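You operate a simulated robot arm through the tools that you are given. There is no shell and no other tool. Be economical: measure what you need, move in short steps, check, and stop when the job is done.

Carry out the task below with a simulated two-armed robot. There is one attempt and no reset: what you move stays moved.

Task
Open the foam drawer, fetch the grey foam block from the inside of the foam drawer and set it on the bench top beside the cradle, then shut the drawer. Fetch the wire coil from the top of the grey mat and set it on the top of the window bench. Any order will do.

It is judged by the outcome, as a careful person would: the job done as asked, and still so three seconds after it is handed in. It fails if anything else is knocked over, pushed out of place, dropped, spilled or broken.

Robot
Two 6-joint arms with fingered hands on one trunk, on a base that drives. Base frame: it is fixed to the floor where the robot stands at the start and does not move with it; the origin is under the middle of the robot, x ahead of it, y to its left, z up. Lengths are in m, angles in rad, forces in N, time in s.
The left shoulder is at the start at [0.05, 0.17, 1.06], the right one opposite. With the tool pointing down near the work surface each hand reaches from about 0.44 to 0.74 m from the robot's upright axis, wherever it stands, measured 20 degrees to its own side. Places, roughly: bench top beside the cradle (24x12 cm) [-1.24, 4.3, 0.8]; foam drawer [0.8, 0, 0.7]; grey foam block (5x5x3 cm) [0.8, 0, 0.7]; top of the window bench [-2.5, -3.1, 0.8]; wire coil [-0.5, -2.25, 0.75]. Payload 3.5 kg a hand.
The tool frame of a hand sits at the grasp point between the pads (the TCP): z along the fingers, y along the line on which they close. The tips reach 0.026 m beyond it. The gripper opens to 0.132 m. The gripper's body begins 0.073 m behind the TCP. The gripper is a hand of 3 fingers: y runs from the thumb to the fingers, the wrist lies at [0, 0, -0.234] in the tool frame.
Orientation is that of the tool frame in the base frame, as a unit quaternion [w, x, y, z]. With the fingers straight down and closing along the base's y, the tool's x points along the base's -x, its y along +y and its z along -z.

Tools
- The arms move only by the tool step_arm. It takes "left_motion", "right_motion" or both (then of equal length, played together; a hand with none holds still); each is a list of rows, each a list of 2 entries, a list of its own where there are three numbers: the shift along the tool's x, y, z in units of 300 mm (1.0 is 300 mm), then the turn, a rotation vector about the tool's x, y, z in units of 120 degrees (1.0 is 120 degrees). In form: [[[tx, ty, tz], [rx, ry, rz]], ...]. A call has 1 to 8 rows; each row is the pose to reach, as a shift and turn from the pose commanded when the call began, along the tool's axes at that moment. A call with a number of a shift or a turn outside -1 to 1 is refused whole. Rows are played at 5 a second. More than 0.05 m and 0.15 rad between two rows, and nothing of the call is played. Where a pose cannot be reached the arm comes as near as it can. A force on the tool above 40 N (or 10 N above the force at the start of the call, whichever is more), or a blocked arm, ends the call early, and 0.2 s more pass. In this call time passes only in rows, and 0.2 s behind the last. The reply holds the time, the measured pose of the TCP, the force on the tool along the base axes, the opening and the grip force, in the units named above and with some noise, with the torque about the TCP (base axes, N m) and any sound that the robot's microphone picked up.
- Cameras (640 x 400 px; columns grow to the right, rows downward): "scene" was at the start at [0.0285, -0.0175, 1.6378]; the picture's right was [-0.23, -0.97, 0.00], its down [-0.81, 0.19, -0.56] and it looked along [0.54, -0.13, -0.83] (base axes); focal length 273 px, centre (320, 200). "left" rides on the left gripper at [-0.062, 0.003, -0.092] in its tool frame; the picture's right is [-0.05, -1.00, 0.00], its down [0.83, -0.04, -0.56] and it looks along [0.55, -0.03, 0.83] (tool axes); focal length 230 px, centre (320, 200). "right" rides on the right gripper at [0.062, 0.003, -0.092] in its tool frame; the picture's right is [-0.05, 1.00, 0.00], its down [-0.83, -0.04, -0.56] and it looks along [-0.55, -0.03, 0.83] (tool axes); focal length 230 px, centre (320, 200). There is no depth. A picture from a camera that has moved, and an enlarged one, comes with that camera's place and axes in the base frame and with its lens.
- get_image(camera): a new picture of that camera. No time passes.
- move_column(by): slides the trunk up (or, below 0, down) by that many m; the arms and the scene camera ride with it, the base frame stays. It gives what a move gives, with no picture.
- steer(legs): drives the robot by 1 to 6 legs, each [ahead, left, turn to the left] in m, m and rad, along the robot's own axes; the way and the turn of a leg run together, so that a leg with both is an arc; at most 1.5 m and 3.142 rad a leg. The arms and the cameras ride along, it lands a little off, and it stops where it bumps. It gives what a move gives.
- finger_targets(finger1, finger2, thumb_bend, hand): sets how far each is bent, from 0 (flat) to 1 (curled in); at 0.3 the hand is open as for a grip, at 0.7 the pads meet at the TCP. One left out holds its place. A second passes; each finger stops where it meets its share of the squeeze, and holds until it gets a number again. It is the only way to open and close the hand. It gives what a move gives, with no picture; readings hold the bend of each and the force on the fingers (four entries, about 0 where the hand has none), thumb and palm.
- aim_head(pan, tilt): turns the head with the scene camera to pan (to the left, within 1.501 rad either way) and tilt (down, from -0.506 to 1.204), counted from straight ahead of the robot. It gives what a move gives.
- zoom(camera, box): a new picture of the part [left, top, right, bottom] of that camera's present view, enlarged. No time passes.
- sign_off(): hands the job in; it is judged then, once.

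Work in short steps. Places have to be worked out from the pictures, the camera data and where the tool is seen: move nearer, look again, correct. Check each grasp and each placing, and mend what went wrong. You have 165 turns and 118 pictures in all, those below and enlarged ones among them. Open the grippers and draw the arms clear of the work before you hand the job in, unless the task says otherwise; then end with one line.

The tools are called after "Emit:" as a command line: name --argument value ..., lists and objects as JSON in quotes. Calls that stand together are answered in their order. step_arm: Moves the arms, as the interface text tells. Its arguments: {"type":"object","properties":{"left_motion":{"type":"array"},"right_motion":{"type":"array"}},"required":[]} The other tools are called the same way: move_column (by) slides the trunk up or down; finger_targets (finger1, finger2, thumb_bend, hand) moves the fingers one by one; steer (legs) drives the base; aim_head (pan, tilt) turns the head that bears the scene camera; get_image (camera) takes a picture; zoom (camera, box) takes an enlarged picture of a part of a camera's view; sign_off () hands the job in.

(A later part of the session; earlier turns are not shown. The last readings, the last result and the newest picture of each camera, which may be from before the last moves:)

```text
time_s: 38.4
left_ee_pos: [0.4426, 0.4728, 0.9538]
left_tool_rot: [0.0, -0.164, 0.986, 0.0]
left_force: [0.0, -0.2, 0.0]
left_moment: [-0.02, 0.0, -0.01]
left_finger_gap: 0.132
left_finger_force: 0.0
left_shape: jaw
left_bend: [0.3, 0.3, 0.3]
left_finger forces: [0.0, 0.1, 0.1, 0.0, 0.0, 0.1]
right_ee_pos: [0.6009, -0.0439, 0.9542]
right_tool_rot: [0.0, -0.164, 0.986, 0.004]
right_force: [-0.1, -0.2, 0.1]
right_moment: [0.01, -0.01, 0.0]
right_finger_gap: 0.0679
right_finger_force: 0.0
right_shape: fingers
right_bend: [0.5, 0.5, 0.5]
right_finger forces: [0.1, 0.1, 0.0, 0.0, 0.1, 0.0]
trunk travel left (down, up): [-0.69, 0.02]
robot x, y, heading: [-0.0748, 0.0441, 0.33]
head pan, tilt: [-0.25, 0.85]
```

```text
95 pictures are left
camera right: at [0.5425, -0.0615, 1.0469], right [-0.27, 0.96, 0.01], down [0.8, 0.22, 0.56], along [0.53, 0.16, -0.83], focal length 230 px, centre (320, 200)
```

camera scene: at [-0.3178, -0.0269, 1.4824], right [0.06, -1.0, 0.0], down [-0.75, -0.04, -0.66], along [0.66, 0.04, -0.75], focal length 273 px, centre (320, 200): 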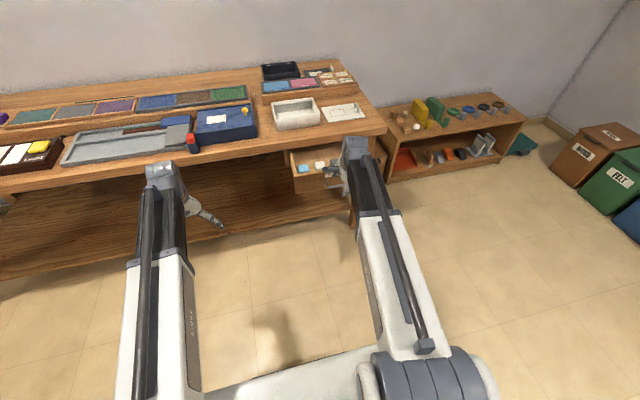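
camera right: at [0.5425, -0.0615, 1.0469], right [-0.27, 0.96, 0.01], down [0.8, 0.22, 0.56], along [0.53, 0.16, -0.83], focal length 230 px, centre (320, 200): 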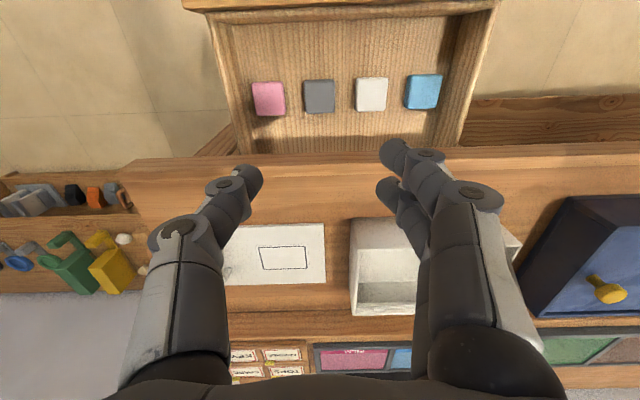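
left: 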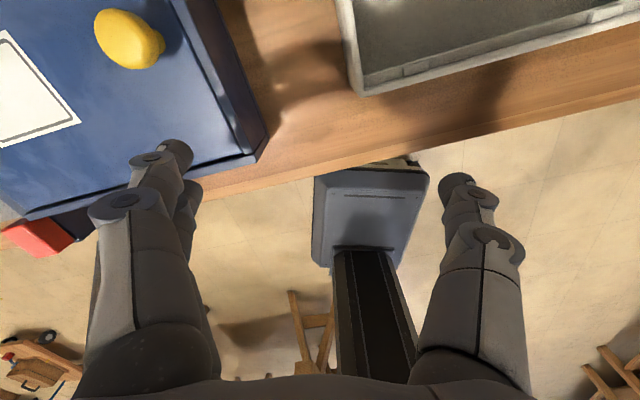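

Aligned within a few mm. Set the opening to ~7 cm and descend 0.2 m, then check.

Emit:
finger_targets --hand "right" --finger1 0.49 --finger2 0.49 --thumb_bend 0.49

Emit:
step_arm --right_motion '[[[0, 0.01, 0.14], [0, 0, 0]], [[0, 0.01, 0.28], [0, 0, 0]], [[0, 0.01, 0.42], [0, 0, 0]], [[0, 0.01, 0.56], [0, 0, 0]], [[0, 0.01, 0.7], [0, 0, 0]]]'

Emit:
get_image --camera "right"

```text
time_s: 39.4
left_ee_pos: [0.4411, 0.4728, 0.9528]
left_tool_rot: [0.0, -0.164, 0.986, -0.001]
left_force: [0.6, 0.2, -0.9]
left_moment: [0.01, 0.0, 0.02]
left_finger_gap: 0.132
left_finger_force: 0.0
left_shape: jaw
left_bend: [0.3, 0.3, 0.3]
left_finger forces: [0.0, 0.0, 0.0, 0.1, 0.0, 0.0]
right_ee_pos: [0.6028, -0.0439, 0.9536]
right_tool_rot: [0.0, -0.164, 0.986, 0.004]
right_force: [-0.5, -1.0, -0.3]
right_moment: [0.0, 0.0, 0.0]
right_finger_gap: 0.0704
right_finger_force: 0.1
right_shape: fingers
right_bend: [0.49, 0.49, 0.49]
right_finger forces: [0.0, 0.0, 0.0, 0.0, 0.0, 0.0]
trunk travel left (down, up): [-0.69, 0.02]
robot x, y, heading: [-0.0744, 0.0456, 0.324]
head pan, tilt: [-0.25, 0.85]
```

```text
time_s: 40.6
left_ee_pos: [0.4408, 0.4722, 0.9521]
left_tool_rot: [0.0, -0.165, 0.986, 0.0]
left_force: [-0.8, -0.4, -0.1]
left_moment: [0.01, -0.01, 0.03]
left_finger_gap: 0.1321
left_finger_force: 0.1
left_shape: jaw
left_bend: [0.3, 0.3, 0.3]
left_finger forces: [0.1, 0.0, 0.0, 0.0, 0.0, 0.0]
right_ee_pos: [0.6014, -0.0391, 0.743]
right_tool_rot: [0.002, -0.164, 0.986, 0.004]
right_force: [0.2, -0.4, 0.4]
right_moment: [-0.01, 0.02, -0.02]
right_finger_gap: 0.0706
right_finger_force: 0.1
right_shape: fingers
right_bend: [0.49, 0.49, 0.49]
right_finger forces: [0.0, 0.1, 0.0, 0.1, 0.0, 0.0]
trunk travel left (down, up): [-0.69, 0.02]
robot x, y, heading: [-0.0717, 0.0408, 0.333]
head pan, tilt: [-0.25, 0.85]
```

```text
94 pictures are left
camera right: at [0.5428, -0.0561, 0.8354], right [-0.27, 0.96, 0.01], down [0.8, 0.22, 0.56], along [0.53, 0.16, -0.83], focal length 230 px, centre (320, 200)
```

right: 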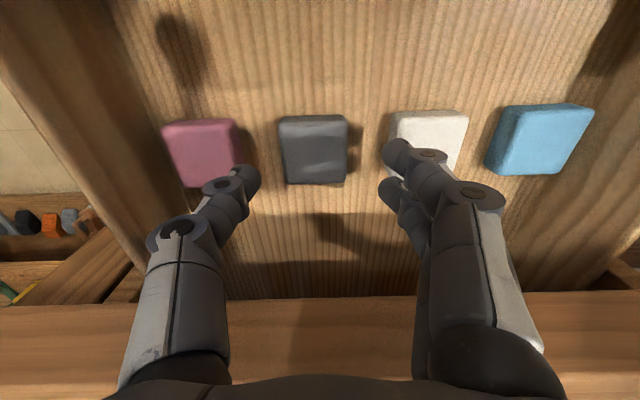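

Grey block centre is ~4 mm to the thumb side of the TCP. Correct and descend so the tips sit just above the drawer floor.

Emit:
step_arm --right_motion '[[[-0.006, -0.013, 0.05], [0, 0, 0]], [[-0.01, -0.013, 0.1], [0, 0, 0]], [[-0.01, -0.013, 0.15], [0, 0, 0]], [[-0.01, -0.013, 0.2], [0, 0, 0]]]'

Emit:
get_image --camera "right"

```text
time_s: 41.5
left_ee_pos: [0.4415, 0.4722, 0.9532]
left_tool_rot: [0.001, -0.164, 0.986, 0.0]
left_force: [-0.5, -0.2, 0.0]
left_moment: [-0.01, 0.04, 0.0]
left_finger_gap: 0.1317
left_finger_force: 0.0
left_shape: jaw
left_bend: [0.3, 0.3, 0.3]
left_finger forces: [0.0, 0.0, 0.1, 0.0, 0.1, 0.1]
right_ee_pos: [0.6093, -0.0411, 0.7068]
right_tool_rot: [0.007, -0.164, 0.986, 0.003]
right_force: [-1.2, 1.9, 21.5]
right_moment: [-0.6, -0.06, 0.0]
right_finger_gap: 0.071
right_finger_force: 10.7
right_shape: fingers
right_bend: [0.49, 0.49, 0.5]
right_finger forces: [3.6, 0.1, 0.0, 0.0, 18.0, 0.0]
trunk travel left (down, up): [-0.69, 0.02]
robot x, y, heading: [-0.0735, 0.0409, 0.326]
head pan, tilt: [-0.25, 0.85]
stopped in row 4 (right hand): the force on the tool passed its limit at 50 N (the readings are from after the stop); the commanded pose is now the measured one
```

```text
93 pictures are left
camera right: at [0.5501, -0.0585, 0.7981], right [-0.27, 0.96, 0.0], down [0.79, 0.22, 0.57], along [0.54, 0.16, -0.82], focal length 230 px, centre (320, 200)
```

right: 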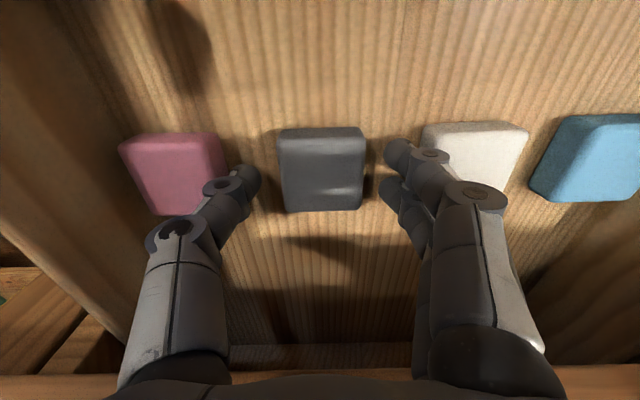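

Contact at TCP z 0.707, mostly on the thumb. Zoom to see what it touches.

Emit:
zoom --camera "right" --box '[100, 110, 460, 335]'

Emit:
zoom --camera "scene" --box '[280, 80, 440, 180]'

```text
1.78 times, centred on (280, 222) of right
camera zoom: at [0.5501, -0.0585, 0.7981], right [-0.27, 0.96, 0.0], down [0.79, 0.22, 0.57], along [0.54, 0.16, -0.82], focal length 409 px, centre (391, 160)
```

zoom: 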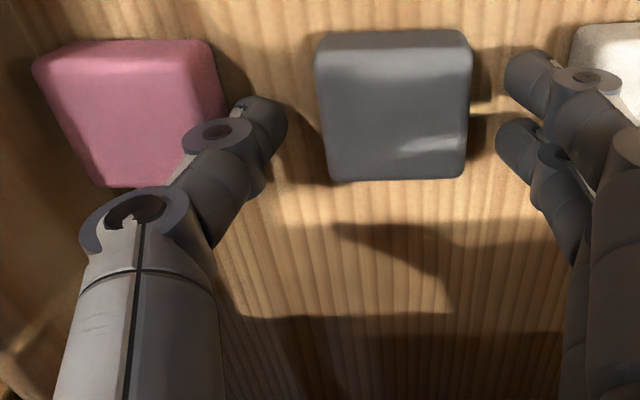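

```text
4.00 times, centred on (360, 130) of scene
camera zoom: at [-0.0332, 0.0356, 1.6628], right [0.08, -1.0, 0.0], down [-0.75, -0.06, -0.66], along [0.66, 0.05, -0.75], focal length 1093 px, centre (160, 480)
```

zoom: 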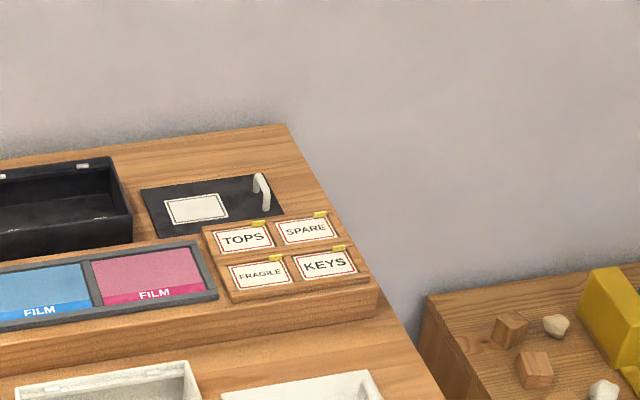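

Fingers straddle the grey block in the clear gaps; the thumb tip seems to be touching the drawer floor (open tips extend farther). Raise 6 mm and close.

Emit:
step_arm --right_motion '[[[0, 0, -0.02], [0, 0, 0]]]'

Emit:
finger_targets --hand "right" --finger1 0.65 --finger2 0.65 --thumb_bend 0.65

Emit:
get_image --camera "right"

```text
time_s: 41.9
left_ee_pos: [0.4417, 0.472, 0.9515]
left_tool_rot: [0.0, -0.165, 0.986, 0.0]
left_force: [0.1, 0.4, -0.3]
left_moment: [0.02, -0.01, -0.03]
left_finger_gap: 0.132
left_finger_force: 0.0
left_shape: jaw
left_bend: [0.3, 0.3, 0.3]
left_finger forces: [0.0, 0.0, 0.0, 0.0, 0.0, 0.0]
right_ee_pos: [0.6074, -0.0423, 0.7074]
right_tool_rot: [0.003, -0.165, 0.986, 0.004]
right_force: [0.1, 0.2, -0.2]
right_moment: [-0.02, 0.0, -0.02]
right_finger_gap: 0.0712
right_finger_force: 0.0
right_shape: fingers
right_bend: [0.49, 0.49, 0.49]
right_finger forces: [0.0, 0.1, 0.0, 0.0, 0.0, 0.0]
trunk travel left (down, up): [-0.69, 0.02]
robot x, y, heading: [-0.0729, 0.0405, 0.329]
head pan, tilt: [-0.25, 0.85]
```

```text
time_s: 42.9
left_ee_pos: [0.4414, 0.4731, 0.9527]
left_tool_rot: [0.0, -0.164, 0.986, 0.0]
left_force: [-0.8, -0.4, -0.2]
left_moment: [0.01, 0.0, 0.01]
left_finger_gap: 0.132
left_finger_force: 0.1
left_shape: jaw
left_bend: [0.3, 0.3, 0.3]
left_finger forces: [0.0, 0.0, 0.0, 0.1, 0.0, 0.1]
right_ee_pos: [0.6085, -0.0428, 0.7102]
right_tool_rot: [0.005, -0.164, 0.986, 0.003]
right_force: [0.6, 0.3, -0.1]
right_moment: [-0.01, 0.01, -0.01]
right_finger_gap: 0.0426
right_finger_force: 9.5
right_shape: fingers
right_bend: [0.58, 0.58, 0.6]
right_finger forces: [5.0, 4.9, 0.1, 0.0, 9.7, 0.0]
trunk travel left (down, up): [-0.69, 0.02]
robot x, y, heading: [-0.0708, 0.0454, 0.327]
head pan, tilt: [-0.25, 0.85]
```

```text
90 pictures are left
camera right: at [0.5491, -0.0592, 0.8014], right [-0.27, 0.96, 0.0], down [0.8, 0.22, 0.56], along [0.54, 0.16, -0.83], focal length 230 px, centre (320, 200)
```

right: 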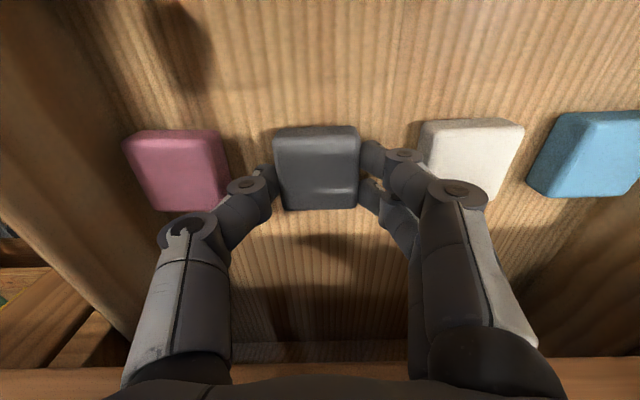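

Grip is on the grey block with 9.5 N. Lift 0.15 m and check.

Emit:
step_arm --right_motion '[[[0, 0, -0.13], [0, 0, 0]], [[0, 0, -0.26], [0, 0, 0]], [[0, 0, -0.39], [0, 0, 0]], [[0, 0, -0.52], [0, 0, 0]], [[0, 0, -0.65], [0, 0, 0]]]'

Emit:
get_image --camera "right"

```text
time_s: 44.1
left_ee_pos: [0.4411, 0.4715, 0.9522]
left_tool_rot: [0.0, -0.164, 0.986, 0.0]
left_force: [0.1, 1.0, -0.4]
left_moment: [0.03, -0.02, 0.0]
left_finger_gap: 0.132
left_finger_force: 0.0
left_shape: jaw
left_bend: [0.3, 0.3, 0.3]
left_finger forces: [0.0, 0.0, 0.0, 0.1, 0.1, 0.0]
right_ee_pos: [0.607, -0.0421, 0.9077]
right_tool_rot: [0.004, -0.164, 0.986, 0.002]
right_force: [-0.2, 0.0, -0.2]
right_moment: [-0.01, -0.01, -0.03]
right_finger_gap: 0.0427
right_finger_force: 9.8
right_shape: fingers
right_bend: [0.58, 0.58, 0.6]
right_finger forces: [4.9, 4.9, 0.1, 0.0, 9.8, 0.0]
trunk travel left (down, up): [-0.69, 0.02]
robot x, y, heading: [-0.0722, 0.041, 0.331]
head pan, tilt: [-0.25, 0.85]
```

```text
89 pictures are left
camera right: at [0.5478, -0.0604, 0.999], right [-0.27, 0.96, 0.0], down [0.8, 0.22, 0.56], along [0.54, 0.16, -0.83], focal length 230 px, centre (320, 200)
```

right: 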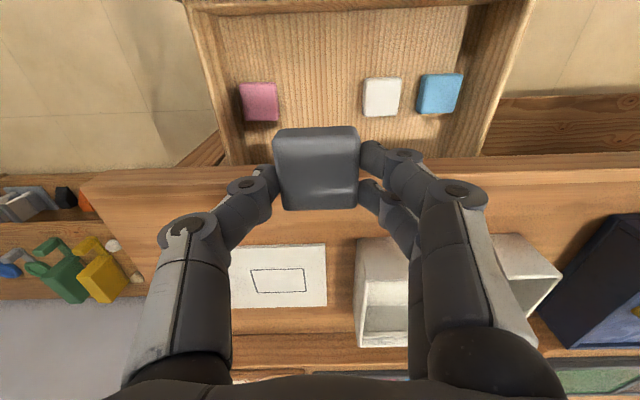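

Block held. The drawer will be shut with the right hand on my way back. I'll back off 0.2 m from the bench and look around to the left/back for obstacles.

Emit:
steer --legs '[[-0.22, 0, 0]]'

Emit:
aim_head --pan 1.5 --tilt 0.6

Emit:
get_image --camera "scene"

```text
time_s: 45.8
left_ee_pos: [0.2296, 0.3999, 0.9536]
left_tool_rot: [0.0, -0.164, 0.986, 0.0]
left_force: [-0.9, 0.0, 0.2]
left_moment: [-0.03, 0.0, -0.02]
left_finger_gap: 0.1319
left_finger_force: 0.1
left_shape: jaw
left_bend: [0.3, 0.3, 0.3]
left_finger forces: [0.1, 0.0, 0.0, 0.1, 0.0, 0.0]
right_ee_pos: [0.3941, -0.1155, 0.9072]
right_tool_rot: [0.006, -0.164, 0.986, 0.003]
right_force: [-0.5, 0.3, 0.0]
right_moment: [-0.01, -0.03, 0.0]
right_finger_gap: 0.0422
right_finger_force: 10.1
right_shape: fingers
right_bend: [0.58, 0.58, 0.6]
right_finger forces: [4.9, 4.8, 0.1, 0.0, 9.9, 0.0]
trunk travel left (down, up): [-0.69, 0.02]
robot x, y, heading: [-0.286, -0.0264, 0.326]
head pan, tilt: [-0.25, 0.85]
```

```text
time_s: 47.5
left_ee_pos: [0.2304, 0.4011, 0.9523]
left_tool_rot: [0.001, -0.164, 0.986, 0.0]
left_force: [-0.1, 0.5, -0.2]
left_moment: [-0.01, 0.02, 0.02]
left_finger_gap: 0.1316
left_finger_force: 0.1
left_shape: jaw
left_bend: [0.3, 0.3, 0.3]
left_finger forces: [0.0, 0.0, 0.1, 0.1, 0.1, 0.1]
right_ee_pos: [0.395, -0.1147, 0.9068]
right_tool_rot: [0.005, -0.164, 0.986, 0.002]
right_force: [-0.1, 0.0, -0.2]
right_moment: [0.02, 0.0, -0.02]
right_finger_gap: 0.0426
right_finger_force: 9.7
right_shape: fingers
right_bend: [0.58, 0.58, 0.6]
right_finger forces: [4.9, 5.0, 0.0, 0.0, 9.8, 0.0]
trunk travel left (down, up): [-0.69, 0.02]
robot x, y, heading: [-0.2831, -0.0307, 0.33]
head pan, tilt: [1.499, 0.6]
```

```text
88 pictures are left
camera scene: at [-0.3452, 0.042, 1.6833], right [0.97, 0.25, 0.0], down [0.14, -0.55, -0.83], along [-0.21, 0.8, -0.56], focal length 273 px, centre (320, 200)
```

scene: 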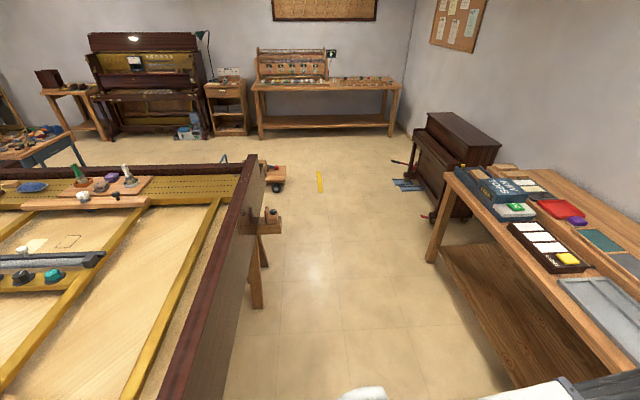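

Behind me the soundboard frame runs parallel to the bench, forming a corridor. I'll step forward 0.1, then slide left along the corridor.

Emit:
steer --legs '[[0.1, 0, 0], [0, 1.4, 0], [0, 0.9, 0]]'

Emit:
get_image --camera "scene"

```text
time_s: 54.4
left_ee_pos: [-0.1623, 1.6876, 0.9521]
left_tool_rot: [0.0, -0.208, 0.978, 0.0]
left_force: [-0.2, 0.1, 1.6]
left_moment: [0.01, 0.0, 0.02]
left_finger_gap: 0.1321
left_finger_force: 0.0
left_shape: jaw
left_bend: [0.3, 0.3, 0.3]
left_finger forces: [0.1, 0.1, 0.0, 0.0, 0.0, 0.1]
right_ee_pos: [0.0499, 1.1906, 0.9067]
right_tool_rot: [0.003, -0.208, 0.978, 0.003]
right_force: [0.4, -0.6, -0.6]
right_moment: [-0.01, -0.03, -0.01]
right_finger_gap: 0.0422
right_finger_force: 9.8
right_shape: fingers
right_bend: [0.58, 0.59, 0.6]
right_finger forces: [5.0, 4.9, 0.0, 0.0, 9.8, 0.0]
trunk travel left (down, up): [-0.69, 0.02]
robot x, y, heading: [-0.6373, 1.2153, 0.422]
head pan, tilt: [1.499, 0.6]
stopped in leg 2: the robot was blocked; the commanded pose is now the measured one
```

```text
87 pictures are left
camera scene: at [-0.7021, 1.2803, 1.6833], right [0.94, 0.34, 0.0], down [0.19, -0.53, -0.83], along [-0.28, 0.78, -0.57], focal length 273 px, centre (320, 200)
```

scene: 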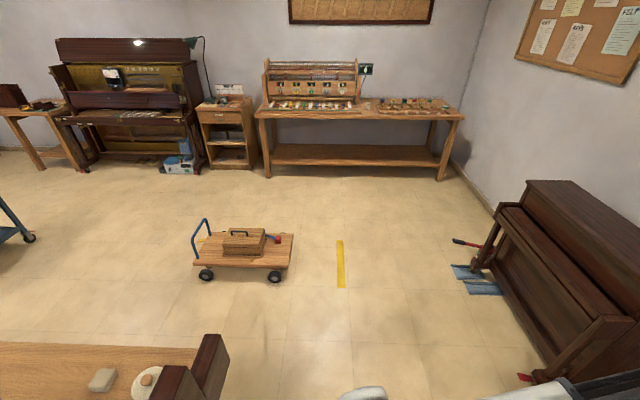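

Blocked by the trestle leg end on my left. Retract both hands nearer the body first, then move forward a little and slide on.

Emit:
step_arm --left_motion '[[[0.13, 0, -0.05], [0, 0, 0]], [[0.26, 0, -0.1], [0, 0, 0]], [[0.39, 0, -0.15], [0, 0, 0]], [[0.5, 0, -0.2], [0, 0, 0]]]' --right_motion '[[[0.13, 0, -0.05], [0, 0, 0]], [[0.26, 0, -0.1], [0, 0, 0]], [[0.39, 0, -0.15], [0, 0, 0]], [[0.5, 0, -0.2], [0, 0, 0]]]'

Emit:
steer --legs '[[0.16, -0.04, 0], [0, 0.9, 0]]'

```text
time_s: 55.4
left_ee_pos: [-0.2999, 1.6281, 1.0131]
left_tool_rot: [0.0, -0.208, 0.978, 0.0]
left_force: [-0.8, 0.6, 0.8]
left_moment: [0.02, -0.01, -0.02]
left_finger_gap: 0.1319
left_finger_force: 0.1
left_shape: jaw
left_bend: [0.3, 0.3, 0.3]
left_finger forces: [0.0, 0.1, 0.0, 0.1, 0.0, 0.0]
right_ee_pos: [-0.0877, 1.1283, 0.9675]
right_tool_rot: [0.005, -0.208, 0.978, 0.003]
right_force: [-0.1, -0.5, 0.3]
right_moment: [0.0, 0.0, 0.04]
right_finger_gap: 0.0422
right_finger_force: 9.6
right_shape: fingers
right_bend: [0.58, 0.59, 0.6]
right_finger forces: [4.8, 4.9, 0.0, 0.1, 9.8, 0.0]
trunk travel left (down, up): [-0.69, 0.02]
robot x, y, heading: [-0.6363, 1.2136, 0.418]
head pan, tilt: [1.499, 0.6]
```

```text
time_s: 61.2
left_ee_pos: [-0.5165, 2.4868, 1.0119]
left_tool_rot: [-0.001, -0.214, 0.977, 0.0]
left_force: [-0.4, -0.2, -0.6]
left_moment: [0.02, -0.01, 0.03]
left_finger_gap: 0.1319
left_finger_force: 0.1
left_shape: jaw
left_bend: [0.3, 0.3, 0.3]
left_finger forces: [0.1, 0.0, 0.0, 0.1, 0.0, 0.0]
right_ee_pos: [-0.2966, 1.9909, 0.9672]
right_tool_rot: [0.004, -0.215, 0.977, 0.003]
right_force: [0.0, -0.3, -0.3]
right_moment: [-0.02, -0.03, 0.03]
right_finger_gap: 0.0426
right_finger_force: 10.2
right_shape: fingers
right_bend: [0.58, 0.59, 0.6]
right_finger forces: [4.9, 4.9, 0.0, 0.0, 9.9, 0.1]
trunk travel left (down, up): [-0.69, 0.02]
robot x, y, heading: [-0.8463, 2.0647, 0.436]
head pan, tilt: [1.499, 0.6]
```

Past the frame. Turn left toward the far bench and look.

Emit:
steer --legs '[[0, 0, 1.55]]'

Emit:
aim_head --pan 0.0 --tilt 0.5

Emit:
get_image --camera "scene"

```text
time_s: 65.4
left_ee_pos: [-1.2553, 2.4094, 1.0112]
left_tool_rot: [0.0, 0.836, -0.549, 0.0]
left_force: [0.2, -0.2, -0.1]
left_moment: [-0.02, 0.03, -0.03]
left_finger_gap: 0.1319
left_finger_force: 0.1
left_shape: jaw
left_bend: [0.3, 0.3, 0.3]
left_finger forces: [0.0, 0.0, 0.1, 0.1, 0.0, 0.1]
right_ee_pos: [-0.7533, 2.6148, 0.9687]
right_tool_rot: [-0.002, 0.835, -0.55, -0.006]
right_force: [0.3, 0.4, -0.7]
right_moment: [-0.01, 0.0, -0.03]
right_finger_gap: 0.042
right_finger_force: 9.8
right_shape: fingers
right_bend: [0.59, 0.59, 0.6]
right_finger forces: [4.8, 4.8, 0.0, 0.0, 9.5, 0.0]
trunk travel left (down, up): [-0.69, 0.02]
robot x, y, heading: [-0.8487, 2.0666, 1.976]
head pan, tilt: [1.499, 0.6]
```

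```text
time_s: 67.0
left_ee_pos: [-1.2553, 2.4088, 1.0128]
left_tool_rot: [-0.001, 0.835, -0.55, 0.0]
left_force: [-0.8, -0.9, -0.2]
left_moment: [0.03, 0.03, -0.02]
left_finger_gap: 0.1322
left_finger_force: 0.2
left_shape: jaw
left_bend: [0.3, 0.3, 0.3]
left_finger forces: [0.0, 0.0, 0.0, 0.0, 0.0, 0.1]
right_ee_pos: [-0.7529, 2.6145, 0.966]
right_tool_rot: [-0.001, 0.836, -0.549, -0.005]
right_force: [-0.3, 0.0, 0.7]
right_moment: [0.0, -0.01, 0.01]
right_finger_gap: 0.0422
right_finger_force: 9.2
right_shape: fingers
right_bend: [0.59, 0.59, 0.6]
right_finger forces: [4.7, 4.8, 0.0, 0.0, 9.6, 0.0]
trunk travel left (down, up): [-0.69, 0.02]
robot x, y, heading: [-0.8438, 2.0681, 1.977]
head pan, tilt: [0.0, 0.499]
```

```text
86 pictures are left
camera scene: at [-0.8668, 2.1141, 1.6924], right [0.92, 0.4, 0.0], down [0.19, -0.44, -0.88], along [-0.35, 0.81, -0.48], focal length 273 px, centre (320, 200)
```

scene: 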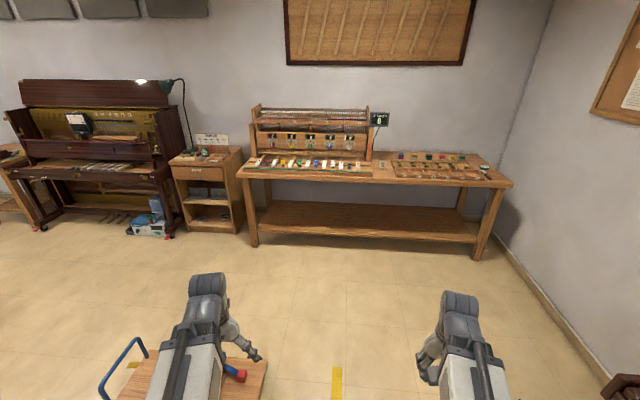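

Zoom in on the far bench to find the cradle and the free spot next to it.

Emit:
zoom --camera "scene" --box '[230, 95, 520, 276]'

```text
2.21 times, centred on (375, 186) of scene
camera zoom: at [-0.8668, 2.1141, 1.6924], right [0.92, 0.4, 0.0], down [0.19, -0.44, -0.88], along [-0.35, 0.81, -0.48], focal length 603 px, centre (199, 232)
```

zoom: 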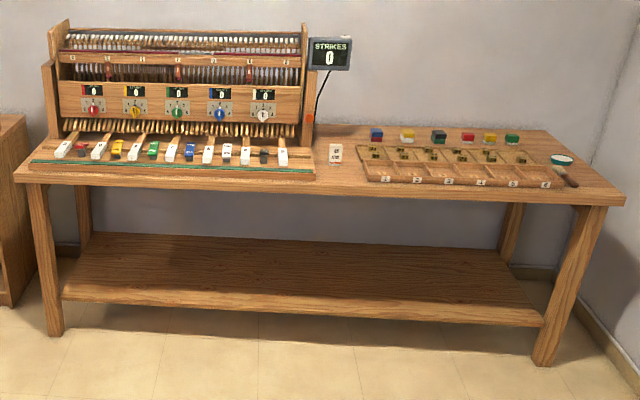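

The free spot between cradle and rack matches (-1.24, 4.3). Drive toward the bench, keeping right of the trolley, and stop short.

Emit:
steer --legs '[[0, 0, -0.087], [0.9, -0.25, 0], [0.35, 0, 0]]'

Emit:
aim_head --pan 0.0 --tilt 0.75

Emit:
get_image --camera "scene"

```text
time_s: 74.2
left_ee_pos: [-1.3674, 3.6972, 1.0118]
left_tool_rot: [0.001, 0.807, -0.591, 0.001]
left_force: [0.2, -0.2, 0.4]
left_moment: [0.01, -0.02, -0.05]
left_finger_gap: 0.1318
left_finger_force: 0.2
left_shape: jaw
left_bend: [0.3, 0.3, 0.3]
left_finger forces: [0.0, 0.1, 0.1, 0.0, 0.0, 0.0]
right_ee_pos: [-0.8479, 3.8519, 0.966]
right_tool_rot: [-0.001, 0.808, -0.589, -0.004]
right_force: [0.9, 0.7, 0.3]
right_moment: [-0.03, 0.02, 0.01]
right_finger_gap: 0.0421
right_finger_force: 9.6
right_shape: fingers
right_bend: [0.59, 0.59, 0.6]
right_finger forces: [4.9, 4.8, 0.1, 0.0, 9.6, 0.0]
trunk travel left (down, up): [-0.69, 0.02]
robot x, y, heading: [-0.993, 3.319, 1.885]
head pan, tilt: [0.0, 0.499]
```

```text
time_s: 74.9
left_ee_pos: [-1.3665, 3.6961, 1.0134]
left_tool_rot: [-0.001, 0.808, -0.59, 0.0]
left_force: [0.0, 0.7, 0.2]
left_moment: [0.01, -0.01, -0.05]
left_finger_gap: 0.1318
left_finger_force: 0.1
left_shape: jaw
left_bend: [0.3, 0.3, 0.3]
left_finger forces: [0.0, 0.0, 0.0, 0.0, 0.0, 0.0]
right_ee_pos: [-0.8471, 3.8519, 0.9678]
right_tool_rot: [-0.002, 0.808, -0.589, -0.006]
right_force: [-0.3, 0.3, -0.2]
right_moment: [0.01, 0.03, 0.01]
right_finger_gap: 0.0422
right_finger_force: 9.5
right_shape: fingers
right_bend: [0.59, 0.59, 0.6]
right_finger forces: [4.8, 4.8, 0.1, 0.0, 9.6, 0.1]
trunk travel left (down, up): [-0.69, 0.02]
robot x, y, heading: [-0.9939, 3.3178, 1.882]
head pan, tilt: [0.0, 0.75]
```

```text
84 pictures are left
camera scene: at [-1.0063, 3.3572, 1.6705], right [0.95, 0.31, 0.0], down [0.21, -0.65, -0.73], along [-0.22, 0.7, -0.68], focal length 273 px, centre (320, 200)
```

scene: 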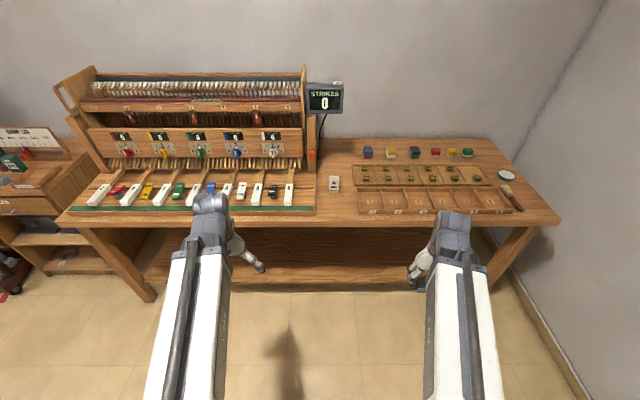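

Emit:
zoom --camera "scene" --box '[280, 130, 400, 230]'

```text
4.00 times, centred on (340, 180) of scene
camera zoom: at [-1.0063, 3.3572, 1.6705], right [0.95, 0.31, 0.0], down [0.21, -0.65, -0.73], along [-0.22, 0.7, -0.68], focal length 1093 px, centre (240, 280)
```

zoom: 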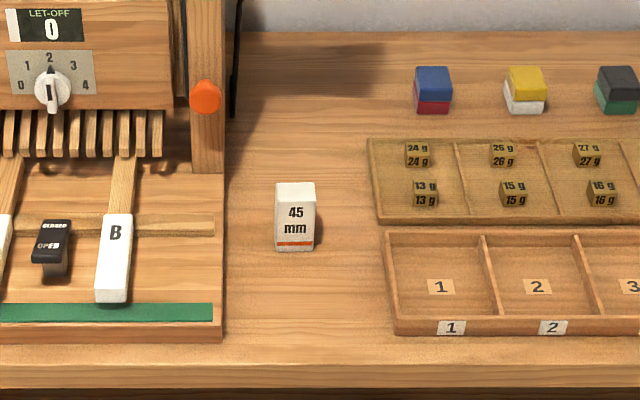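

A "45 mm" gauge block stands in the gap; I'll place the foam in the clear area in front of it, at about (-1.204, 4.227). Drive closer with the target on the right hand's side.

Emit:
steer --legs '[[0.3, 0.19, 0]]'

Emit:
get_image --camera "right"

```text
time_s: 77.2
left_ee_pos: [-1.6417, 3.9188, 1.0117]
left_tool_rot: [-0.001, 0.809, -0.588, 0.001]
left_force: [-0.3, -0.3, -0.5]
left_moment: [-0.04, -0.03, -0.01]
left_finger_gap: 0.1319
left_finger_force: 0.1
left_shape: jaw
left_bend: [0.3, 0.3, 0.3]
left_finger forces: [0.1, 0.1, 0.0, 0.0, 0.1, 0.1]
right_ee_pos: [-1.1212, 4.0761, 0.9667]
right_tool_rot: [-0.001, 0.808, -0.589, -0.005]
right_force: [0.6, 0.2, 0.5]
right_moment: [-0.05, -0.02, 0.01]
right_finger_gap: 0.0426
right_finger_force: 9.7
right_shape: fingers
right_bend: [0.59, 0.59, 0.6]
right_finger forces: [4.8, 4.8, 0.0, 0.0, 9.5, 0.0]
trunk travel left (down, up): [-0.69, 0.02]
robot x, y, heading: [-1.2634, 3.5406, 1.887]
head pan, tilt: [0.0, 0.75]
```

```text
82 pictures are left
camera right: at [-1.1044, 4.016, 1.0587], right [-0.97, -0.26, 0.0], down [-0.21, 0.8, 0.56], along [-0.15, 0.54, -0.83], focal length 230 px, centre (320, 200)
```

right: 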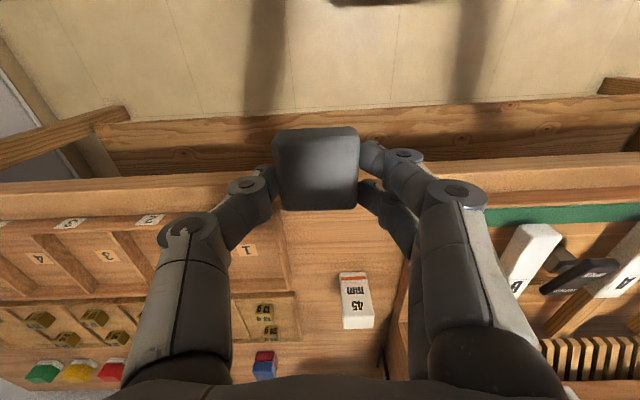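

Move over the spot: 0.169 m forward and 0.033 m left, then lower most of the way.

Emit:
step_arm --right_motion '[[[-0.14, 0.03, 0], [0, 0, 0]], [[-0.28, 0.06, 0], [0, 0, 0]], [[-0.42, 0.085, 0], [0, 0, 0]], [[-0.563, 0.11, 0], [0, 0, 0]], [[-0.563, 0.11, 0.12], [0, 0, 0]], [[-0.563, 0.11, 0.22], [0, 0, 0]]]'

Emit:
get_image --camera "right"

Emit:
zoom --camera "scene" --box '[280, 100, 480, 260]'

```text
time_s: 78.6
left_ee_pos: [-1.6406, 3.9184, 1.0117]
left_tool_rot: [0.001, 0.808, -0.589, 0.0]
left_force: [0.0, -0.5, -0.7]
left_moment: [0.02, -0.02, -0.06]
left_finger_gap: 0.1318
left_finger_force: 0.1
left_shape: jaw
left_bend: [0.3, 0.3, 0.3]
left_finger forces: [0.0, 0.0, 0.0, 0.0, 0.1, 0.0]
right_ee_pos: [-1.2036, 4.2271, 0.9033]
right_tool_rot: [-0.001, 0.808, -0.588, -0.005]
right_force: [0.0, -0.5, 0.0]
right_moment: [0.0, 0.0, 0.01]
right_finger_gap: 0.0421
right_finger_force: 9.7
right_shape: fingers
right_bend: [0.59, 0.59, 0.61]
right_finger forces: [4.8, 4.8, 0.1, 0.1, 9.5, 0.1]
trunk travel left (down, up): [-0.69, 0.02]
robot x, y, heading: [-1.2629, 3.5413, 1.886]
head pan, tilt: [0.0, 0.75]
```

```text
81 pictures are left
camera right: at [-1.1867, 4.1666, 0.9943], right [-0.97, -0.26, 0.0], down [-0.21, 0.8, 0.56], along [-0.15, 0.54, -0.83], focal length 230 px, centre (320, 200)
```

right: 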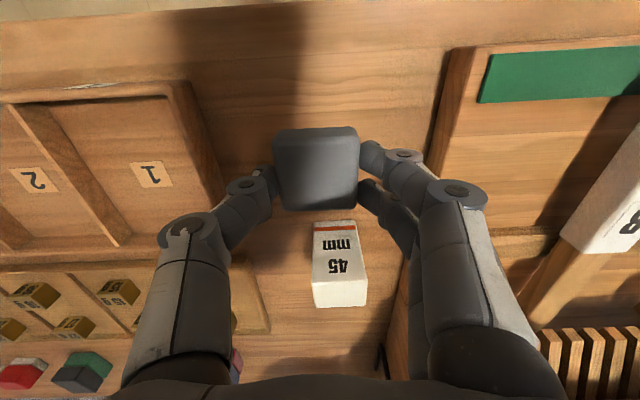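

```text
2.50 times, centred on (380, 180) of scene
camera zoom: at [-1.2788, 3.581, 1.6705], right [0.95, 0.31, 0.0], down [0.21, -0.65, -0.73], along [-0.23, 0.7, -0.68], focal length 683 px, centre (170, 250)
```

zoom: 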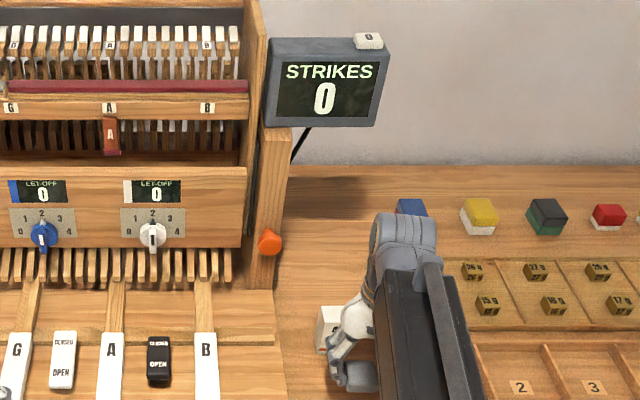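

Well positioned in front of the gauge with ~3.5 cm clearance. Creep down in small steps until contact.

Emit:
step_arm --right_motion '[[[0, 0.01, 0.05], [0, 0, 0]], [[0, 0.01, 0.09], [0, 0, 0]], [[0, 0.01, 0.11], [0, 0, 0]], [[0, 0.01, 0.13], [0, 0, 0]]]'

Emit:
get_image --camera "right"

```text
time_s: 79.6
left_ee_pos: [-1.641, 3.9199, 1.0118]
left_tool_rot: [0.0, 0.809, -0.588, 0.0]
left_force: [-0.8, 0.4, -0.8]
left_moment: [0.02, -0.03, -0.01]
left_finger_gap: 0.1316
left_finger_force: 0.1
left_shape: jaw
left_bend: [0.3, 0.3, 0.3]
left_finger forces: [0.1, 0.0, 0.0, 0.0, 0.0, 0.0]
right_ee_pos: [-1.2073, 4.2257, 0.8639]
right_tool_rot: [-0.001, 0.809, -0.588, -0.005]
right_force: [-0.1, -0.1, -0.3]
right_moment: [-0.02, -0.02, -0.03]
right_finger_gap: 0.0423
right_finger_force: 9.3
right_shape: fingers
right_bend: [0.59, 0.59, 0.61]
right_finger forces: [4.7, 4.8, 0.0, 0.1, 9.6, 0.0]
trunk travel left (down, up): [-0.69, 0.02]
robot x, y, heading: [-1.2697, 3.5397, 1.881]
head pan, tilt: [0.0, 0.75]
```

```text
79 pictures are left
camera right: at [-1.1907, 4.1657, 0.9558], right [-0.97, -0.26, 0.0], down [-0.21, 0.8, 0.56], along [-0.15, 0.54, -0.83], focal length 230 px, centre (320, 200)
```

right: 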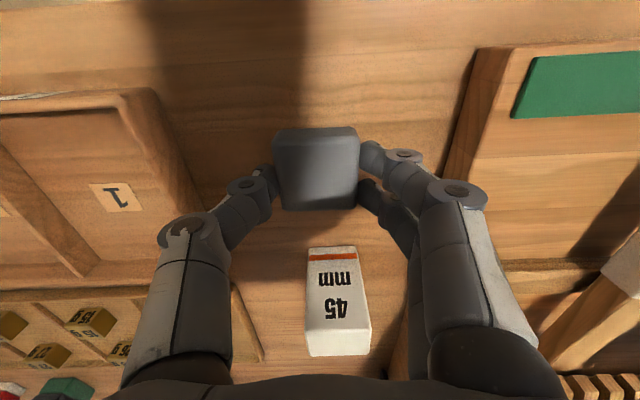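

No contact yet. Continue down in 4 mm steps.

Emit:
step_arm --right_motion '[[[0, 0, 0.013], [0, 0, 0]], [[0, 0, 0.026], [0, 0, 0]], [[0, 0, 0.04], [0, 0, 0]], [[0, 0, 0.053], [0, 0, 0]], [[0, 0, 0.066], [0, 0, 0]]]'

Emit:
get_image --camera "right"

```text
time_s: 80.8
left_ee_pos: [-1.6416, 3.9191, 1.0118]
left_tool_rot: [0.001, 0.808, -0.589, 0.0]
left_force: [-0.5, 0.1, 0.0]
left_moment: [-0.01, -0.02, 0.0]
left_finger_gap: 0.1323
left_finger_force: 0.0
left_shape: jaw
left_bend: [0.3, 0.3, 0.3]
left_finger forces: [0.1, 0.0, 0.0, 0.1, 0.0, 0.0]
right_ee_pos: [-1.2095, 4.2266, 0.8445]
right_tool_rot: [-0.002, 0.808, -0.589, -0.005]
right_force: [-0.1, 0.8, -0.6]
right_moment: [0.03, 0.02, -0.02]
right_finger_gap: 0.0422
right_finger_force: 9.5
right_shape: fingers
right_bend: [0.59, 0.59, 0.61]
right_finger forces: [4.9, 4.8, 0.0, 0.0, 9.7, 0.0]
trunk travel left (down, up): [-0.69, 0.02]
robot x, y, heading: [-1.2666, 3.5421, 1.882]
head pan, tilt: [0.0, 0.75]
```

```text
78 pictures are left
camera right: at [-1.1912, 4.166, 0.9358], right [-0.97, -0.26, 0.0], down [-0.21, 0.8, 0.56], along [-0.15, 0.54, -0.83], focal length 230 px, centre (320, 200)
```

right: 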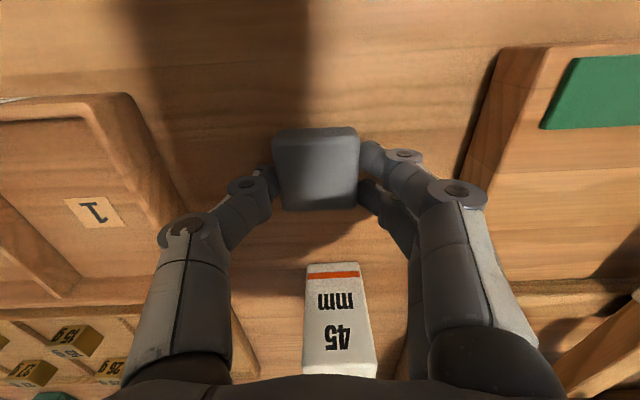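

Emit:
step_arm --right_motion '[[[0, 0, 0.013], [0, 0, 0]], [[0, 0, 0.026], [0, 0, 0]], [[0, 0, 0.04], [0, 0, 0]], [[0, 0, 0.053], [0, 0, 0]], [[0, 0, 0.066], [0, 0, 0]], [[0, 0, 0.08], [0, 0, 0]]]'

Emit:
get_image --camera "right"

```text
time_s: 82.0
left_ee_pos: [-1.6416, 3.9179, 1.0128]
left_tool_rot: [0.0, 0.808, -0.589, -0.001]
left_force: [0.3, -0.2, 0.2]
left_moment: [-0.03, -0.01, 0.0]
left_finger_gap: 0.1322
left_finger_force: 0.1
left_shape: jaw
left_bend: [0.3, 0.3, 0.3]
left_finger forces: [0.0, 0.0, 0.1, 0.0, 0.0, 0.1]
right_ee_pos: [-1.2076, 4.2262, 0.8314]
right_tool_rot: [-0.004, 0.809, -0.588, -0.007]
right_force: [-0.7, -6.7, 23.9]
right_moment: [-0.23, -0.02, 0.0]
right_finger_gap: 0.0419
right_finger_force: 15.3
right_shape: fingers
right_bend: [0.61, 0.61, 0.62]
right_finger forces: [9.6, 6.4, 0.1, 0.0, 14.1, 0.1]
trunk travel left (down, up): [-0.69, 0.02]
robot x, y, heading: [-1.2648, 3.5438, 1.885]
head pan, tilt: [0.0, 0.75]
stopped in row 5 (right hand): the force on the tool passed its limit at 44 N (the readings are from after the stop); the commanded pose is now the measured one
```

```text
77 pictures are left
camera right: at [-1.1915, 4.1661, 0.9229], right [-0.97, -0.26, 0.0], down [-0.21, 0.79, 0.57], along [-0.15, 0.55, -0.82], focal length 230 px, centre (320, 200)
```

right: 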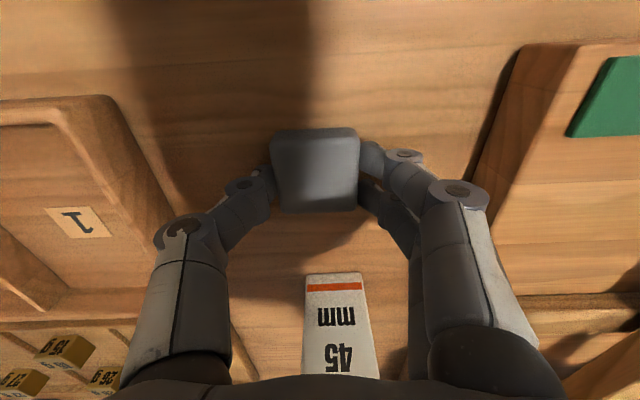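

Contact with the bench at TCP z 0.831. Relieve 3 mm and open the fingers modestly.

Emit:
step_arm --right_motion '[[[0, 0, -0.008], [0, 0, 0]]]'

Emit:
finger_targets --hand "right" --finger1 0.51 --finger2 0.51 --thumb_bend 0.51

Emit:
step_arm --right_motion '[[[0, 0, -0.1], [0, 0, 0]], [[0, 0, -0.2], [0, 0, 0]], [[0, 0, -0.3], [0, 0, 0]], [[0, 0, -0.4], [0, 0, 0]]]'

Emit:
get_image --camera "right"

```text
time_s: 82.4
left_ee_pos: [-1.641, 3.9188, 1.0132]
left_tool_rot: [0.0, 0.809, -0.588, 0.0]
left_force: [-0.5, 0.0, -0.6]
left_moment: [0.0, -0.02, -0.01]
left_finger_gap: 0.132
left_finger_force: 0.1
left_shape: jaw
left_bend: [0.3, 0.3, 0.3]
left_finger forces: [0.0, 0.0, 0.0, 0.0, 0.1, 0.0]
right_ee_pos: [-1.2081, 4.2266, 0.8319]
right_tool_rot: [-0.004, 0.809, -0.588, -0.007]
right_force: [0.2, -4.8, 14.7]
right_moment: [-0.12, -0.02, -0.02]
right_finger_gap: 0.0419
right_finger_force: 11.4
right_shape: fingers
right_bend: [0.61, 0.61, 0.62]
right_finger forces: [6.1, 6.0, 0.1, 0.0, 11.2, 0.0]
trunk travel left (down, up): [-0.69, 0.02]
robot x, y, heading: [-1.264, 3.5386, 1.887]
head pan, tilt: [0.0, 0.75]
```

```text
time_s: 83.4
left_ee_pos: [-1.6416, 3.9171, 1.0132]
left_tool_rot: [-0.001, 0.809, -0.588, -0.001]
left_force: [-0.2, 0.2, 0.5]
left_moment: [0.02, -0.02, -0.01]
left_finger_gap: 0.1319
left_finger_force: 0.1
left_shape: jaw
left_bend: [0.3, 0.3, 0.3]
left_finger forces: [0.0, 0.0, 0.0, 0.0, 0.0, 0.0]
right_ee_pos: [-1.2085, 4.2282, 0.833]
right_tool_rot: [-0.004, 0.809, -0.588, -0.008]
right_force: [-2.4, -0.8, 25.7]
right_moment: [-0.09, -0.31, -0.11]
right_finger_gap: 0.051
right_finger_force: 13.1
right_shape: fingers
right_bend: [0.55, 0.52, 0.55]
right_finger forces: [7.4, 1.0, 0.0, 0.0, 17.3, 0.2]
trunk travel left (down, up): [-0.69, 0.02]
robot x, y, heading: [-1.2657, 3.544, 1.88]
head pan, tilt: [0.0, 0.75]
```

```text
time_s: 84.4
left_ee_pos: [-1.6409, 3.9181, 1.0123]
left_tool_rot: [0.0, 0.808, -0.589, 0.0]
left_force: [-0.5, -0.2, -0.7]
left_moment: [0.02, 0.0, 0.04]
left_finger_gap: 0.1319
left_finger_force: 0.1
left_shape: jaw
left_bend: [0.3, 0.3, 0.3]
left_finger forces: [0.0, 0.1, 0.0, 0.0, 0.1, 0.0]
right_ee_pos: [-1.2089, 4.2257, 0.9513]
right_tool_rot: [-0.003, 0.808, -0.589, -0.008]
right_force: [-0.4, 0.1, -0.2]
right_moment: [0.01, 0.01, 0.01]
right_finger_gap: 0.0638
right_finger_force: 0.1
right_shape: fingers
right_bend: [0.51, 0.51, 0.51]
right_finger forces: [0.0, 0.0, 0.1, 0.0, 0.0, 0.0]
trunk travel left (down, up): [-0.69, 0.02]
robot x, y, heading: [-1.2623, 3.5397, 1.885]
head pan, tilt: [0.0, 0.75]
```

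```text
76 pictures are left
camera right: at [-1.1911, 4.1649, 1.0423], right [-0.97, -0.26, 0.0], down [-0.21, 0.8, 0.57], along [-0.15, 0.55, -0.82], focal length 230 px, centre (320, 200)
```

right: 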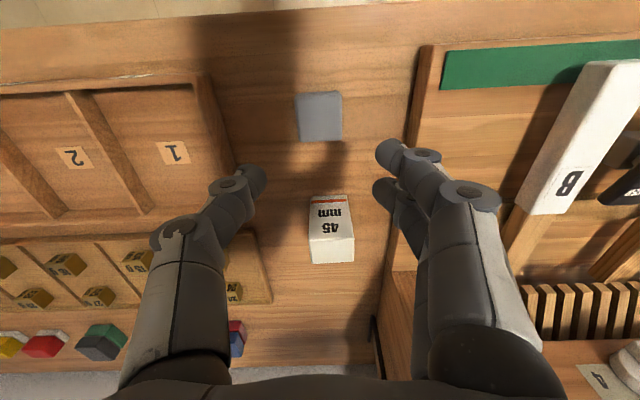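

Foam block sits squarely on the bench beside the cradle. Retract the right hand and reverse out the way I came.

Emit:
step_arm --right_motion '[[[0.14, 0, -0.02], [0, 0, 0]], [[0.28, 0, -0.04], [0, 0, 0]], [[0.42, 0, -0.05], [0, 0, 0]], [[0.55, 0, -0.05], [0, 0, 0]]]'

Emit:
steer --legs '[[-0.3, -0.19, 0], [-0.35, 0, 0], [-0.9, 0.25, 0], [0, 0, -1.45]]'

Emit:
aim_head --pan -1.2 --tilt 0.7

Emit:
get_image --camera "scene"

```text
time_s: 85.4
left_ee_pos: [-1.6397, 3.9192, 1.013]
left_tool_rot: [0.0, 0.808, -0.589, 0.001]
left_force: [0.4, 0.2, 0.6]
left_moment: [-0.02, 0.02, -0.03]
left_finger_gap: 0.1316
left_finger_force: 0.0
left_shape: jaw
left_bend: [0.3, 0.3, 0.3]
left_finger forces: [0.0, 0.0, 0.0, 0.1, 0.1, 0.0]
right_ee_pos: [-1.1565, 4.0674, 0.9648]
right_tool_rot: [-0.002, 0.809, -0.587, -0.007]
right_force: [0.1, -0.2, -0.2]
right_moment: [-0.07, 0.02, 0.03]
right_finger_gap: 0.0637
right_finger_force: 0.1
right_shape: fingers
right_bend: [0.51, 0.51, 0.51]
right_finger forces: [0.1, 0.0, 0.0, 0.0, 0.1, 0.1]
trunk travel left (down, up): [-0.69, 0.02]
robot x, y, heading: [-1.2673, 3.5372, 1.885]
head pan, tilt: [0.0, 0.75]
```

```text
time_s: 97.7
left_ee_pos: [-0.5049, 2.4571, 1.0121]
left_tool_rot: [0.0, -0.217, 0.976, 0.0]
left_force: [-0.5, -0.3, 0.1]
left_moment: [0.03, -0.01, 0.03]
left_finger_gap: 0.1318
left_finger_force: 0.0
left_shape: jaw
left_bend: [0.3, 0.3, 0.3]
left_finger forces: [0.0, 0.0, 0.0, 0.1, 0.0, 0.1]
right_ee_pos: [-0.2967, 1.9967, 0.964]
right_tool_rot: [0.007, -0.218, 0.976, 0.003]
right_force: [1.1, -0.3, 0.1]
right_moment: [-0.02, 0.0, 0.01]
right_finger_gap: 0.0637
right_finger_force: 0.1
right_shape: fingers
right_bend: [0.51, 0.51, 0.51]
right_finger forces: [0.0, 0.0, 0.1, 0.1, 0.0, 0.0]
trunk travel left (down, up): [-0.69, 0.02]
robot x, y, heading: [-0.8321, 2.037, 0.439]
head pan, tilt: [0.0, 0.75]
```

```text
time_s: 99.1
left_ee_pos: [-0.5055, 2.4579, 1.0127]
left_tool_rot: [-0.001, -0.217, 0.976, 0.0]
left_force: [-0.1, 0.6, -0.9]
left_moment: [0.01, -0.02, -0.01]
left_finger_gap: 0.1317
left_finger_force: 0.1
left_shape: jaw
left_bend: [0.3, 0.3, 0.3]
left_finger forces: [0.1, 0.1, 0.0, 0.0, 0.0, 0.0]
right_ee_pos: [-0.2967, 1.9983, 0.9652]
right_tool_rot: [0.006, -0.217, 0.976, 0.004]
right_force: [0.5, 0.0, 0.0]
right_moment: [-0.01, 0.03, 0.03]
right_finger_gap: 0.0639
right_finger_force: 0.1
right_shape: fingers
right_bend: [0.51, 0.51, 0.51]
right_finger forces: [0.0, 0.1, 0.1, 0.1, 0.0, 0.0]
trunk travel left (down, up): [-0.69, 0.02]
robot x, y, heading: [-0.8325, 2.0378, 0.44]
head pan, tilt: [-1.201, 0.7]
```

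```text
75 pictures are left
camera scene: at [-0.8083, 1.9614, 1.6747], right [-0.69, -0.72, 0.0], down [-0.47, 0.44, -0.76], along [0.55, -0.53, -0.64], focal length 273 px, centre (320, 200)
```

scene: 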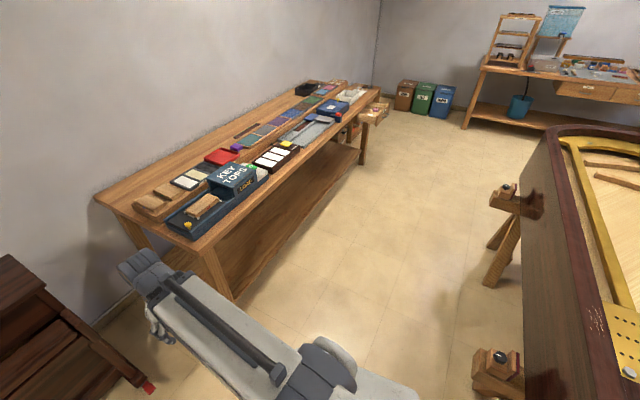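

Corridor is clear along the bench side. Square up with the bench and slide right toward the drawer, stopping left of it.

Emit:
steer --legs '[[0.05, 0, -0.11], [0, -0.9, 0], [0, -0.83, 0]]'

Emit:
aim_head --pan -0.5 --tilt 0.8

Emit:
get_image --camera "scene"

```text
time_s: 108.2
left_ee_pos: [0.1503, 0.839, 1.0122]
left_tool_rot: [0.0, -0.17, 0.985, 0.0]
left_force: [0.3, -0.1, 0.1]
left_moment: [0.02, 0.03, 0.03]
left_finger_gap: 0.1319
left_finger_force: 0.1
left_shape: jaw
left_bend: [0.3, 0.3, 0.3]
left_finger forces: [0.0, 0.0, 0.0, 0.1, 0.1, 0.1]
right_ee_pos: [0.3139, 0.36, 0.9648]
right_tool_rot: [0.007, -0.171, 0.985, 0.003]
right_force: [0.6, -0.1, 0.8]
right_moment: [0.01, 0.05, -0.02]
right_finger_gap: 0.0637
right_finger_force: 0.0
right_shape: fingers
right_bend: [0.51, 0.51, 0.51]
right_finger forces: [0.0, 0.0, 0.1, 0.0, 0.0, 0.0]
trunk travel left (down, up): [-0.69, 0.02]
robot x, y, heading: [-0.2158, 0.4489, 0.341]
head pan, tilt: [-1.201, 0.7]
```

```text
time_s: 109.3
left_ee_pos: [0.149, 0.8399, 1.0119]
left_tool_rot: [0.0, -0.172, 0.985, 0.001]
left_force: [0.4, -0.1, 0.7]
left_moment: [0.02, 0.0, 0.02]
left_finger_gap: 0.1317
left_finger_force: 0.1
left_shape: jaw
left_bend: [0.3, 0.3, 0.3]
left_finger forces: [0.0, 0.0, 0.0, 0.0, 0.0, 0.0]
right_ee_pos: [0.3155, 0.3602, 0.9656]
right_tool_rot: [0.006, -0.17, 0.985, 0.004]
right_force: [0.0, -0.1, -0.3]
right_moment: [0.0, -0.01, -0.01]
right_finger_gap: 0.0639
right_finger_force: 0.0
right_shape: fingers
right_bend: [0.51, 0.51, 0.51]
right_finger forces: [0.0, 0.0, 0.0, 0.0, 0.0, 0.0]
trunk travel left (down, up): [-0.69, 0.02]
robot x, y, heading: [-0.2163, 0.4527, 0.345]
head pan, tilt: [-0.499, 0.799]
```

```text
74 pictures are left
camera scene: at [-0.1749, 0.4254, 1.6665], right [-0.16, -0.99, 0.0], down [-0.71, 0.11, -0.7], along [0.69, -0.11, -0.72], focal length 273 px, centre (320, 200)
```

scene: 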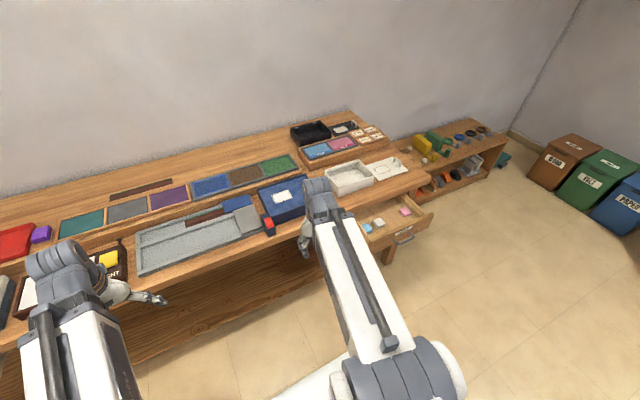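

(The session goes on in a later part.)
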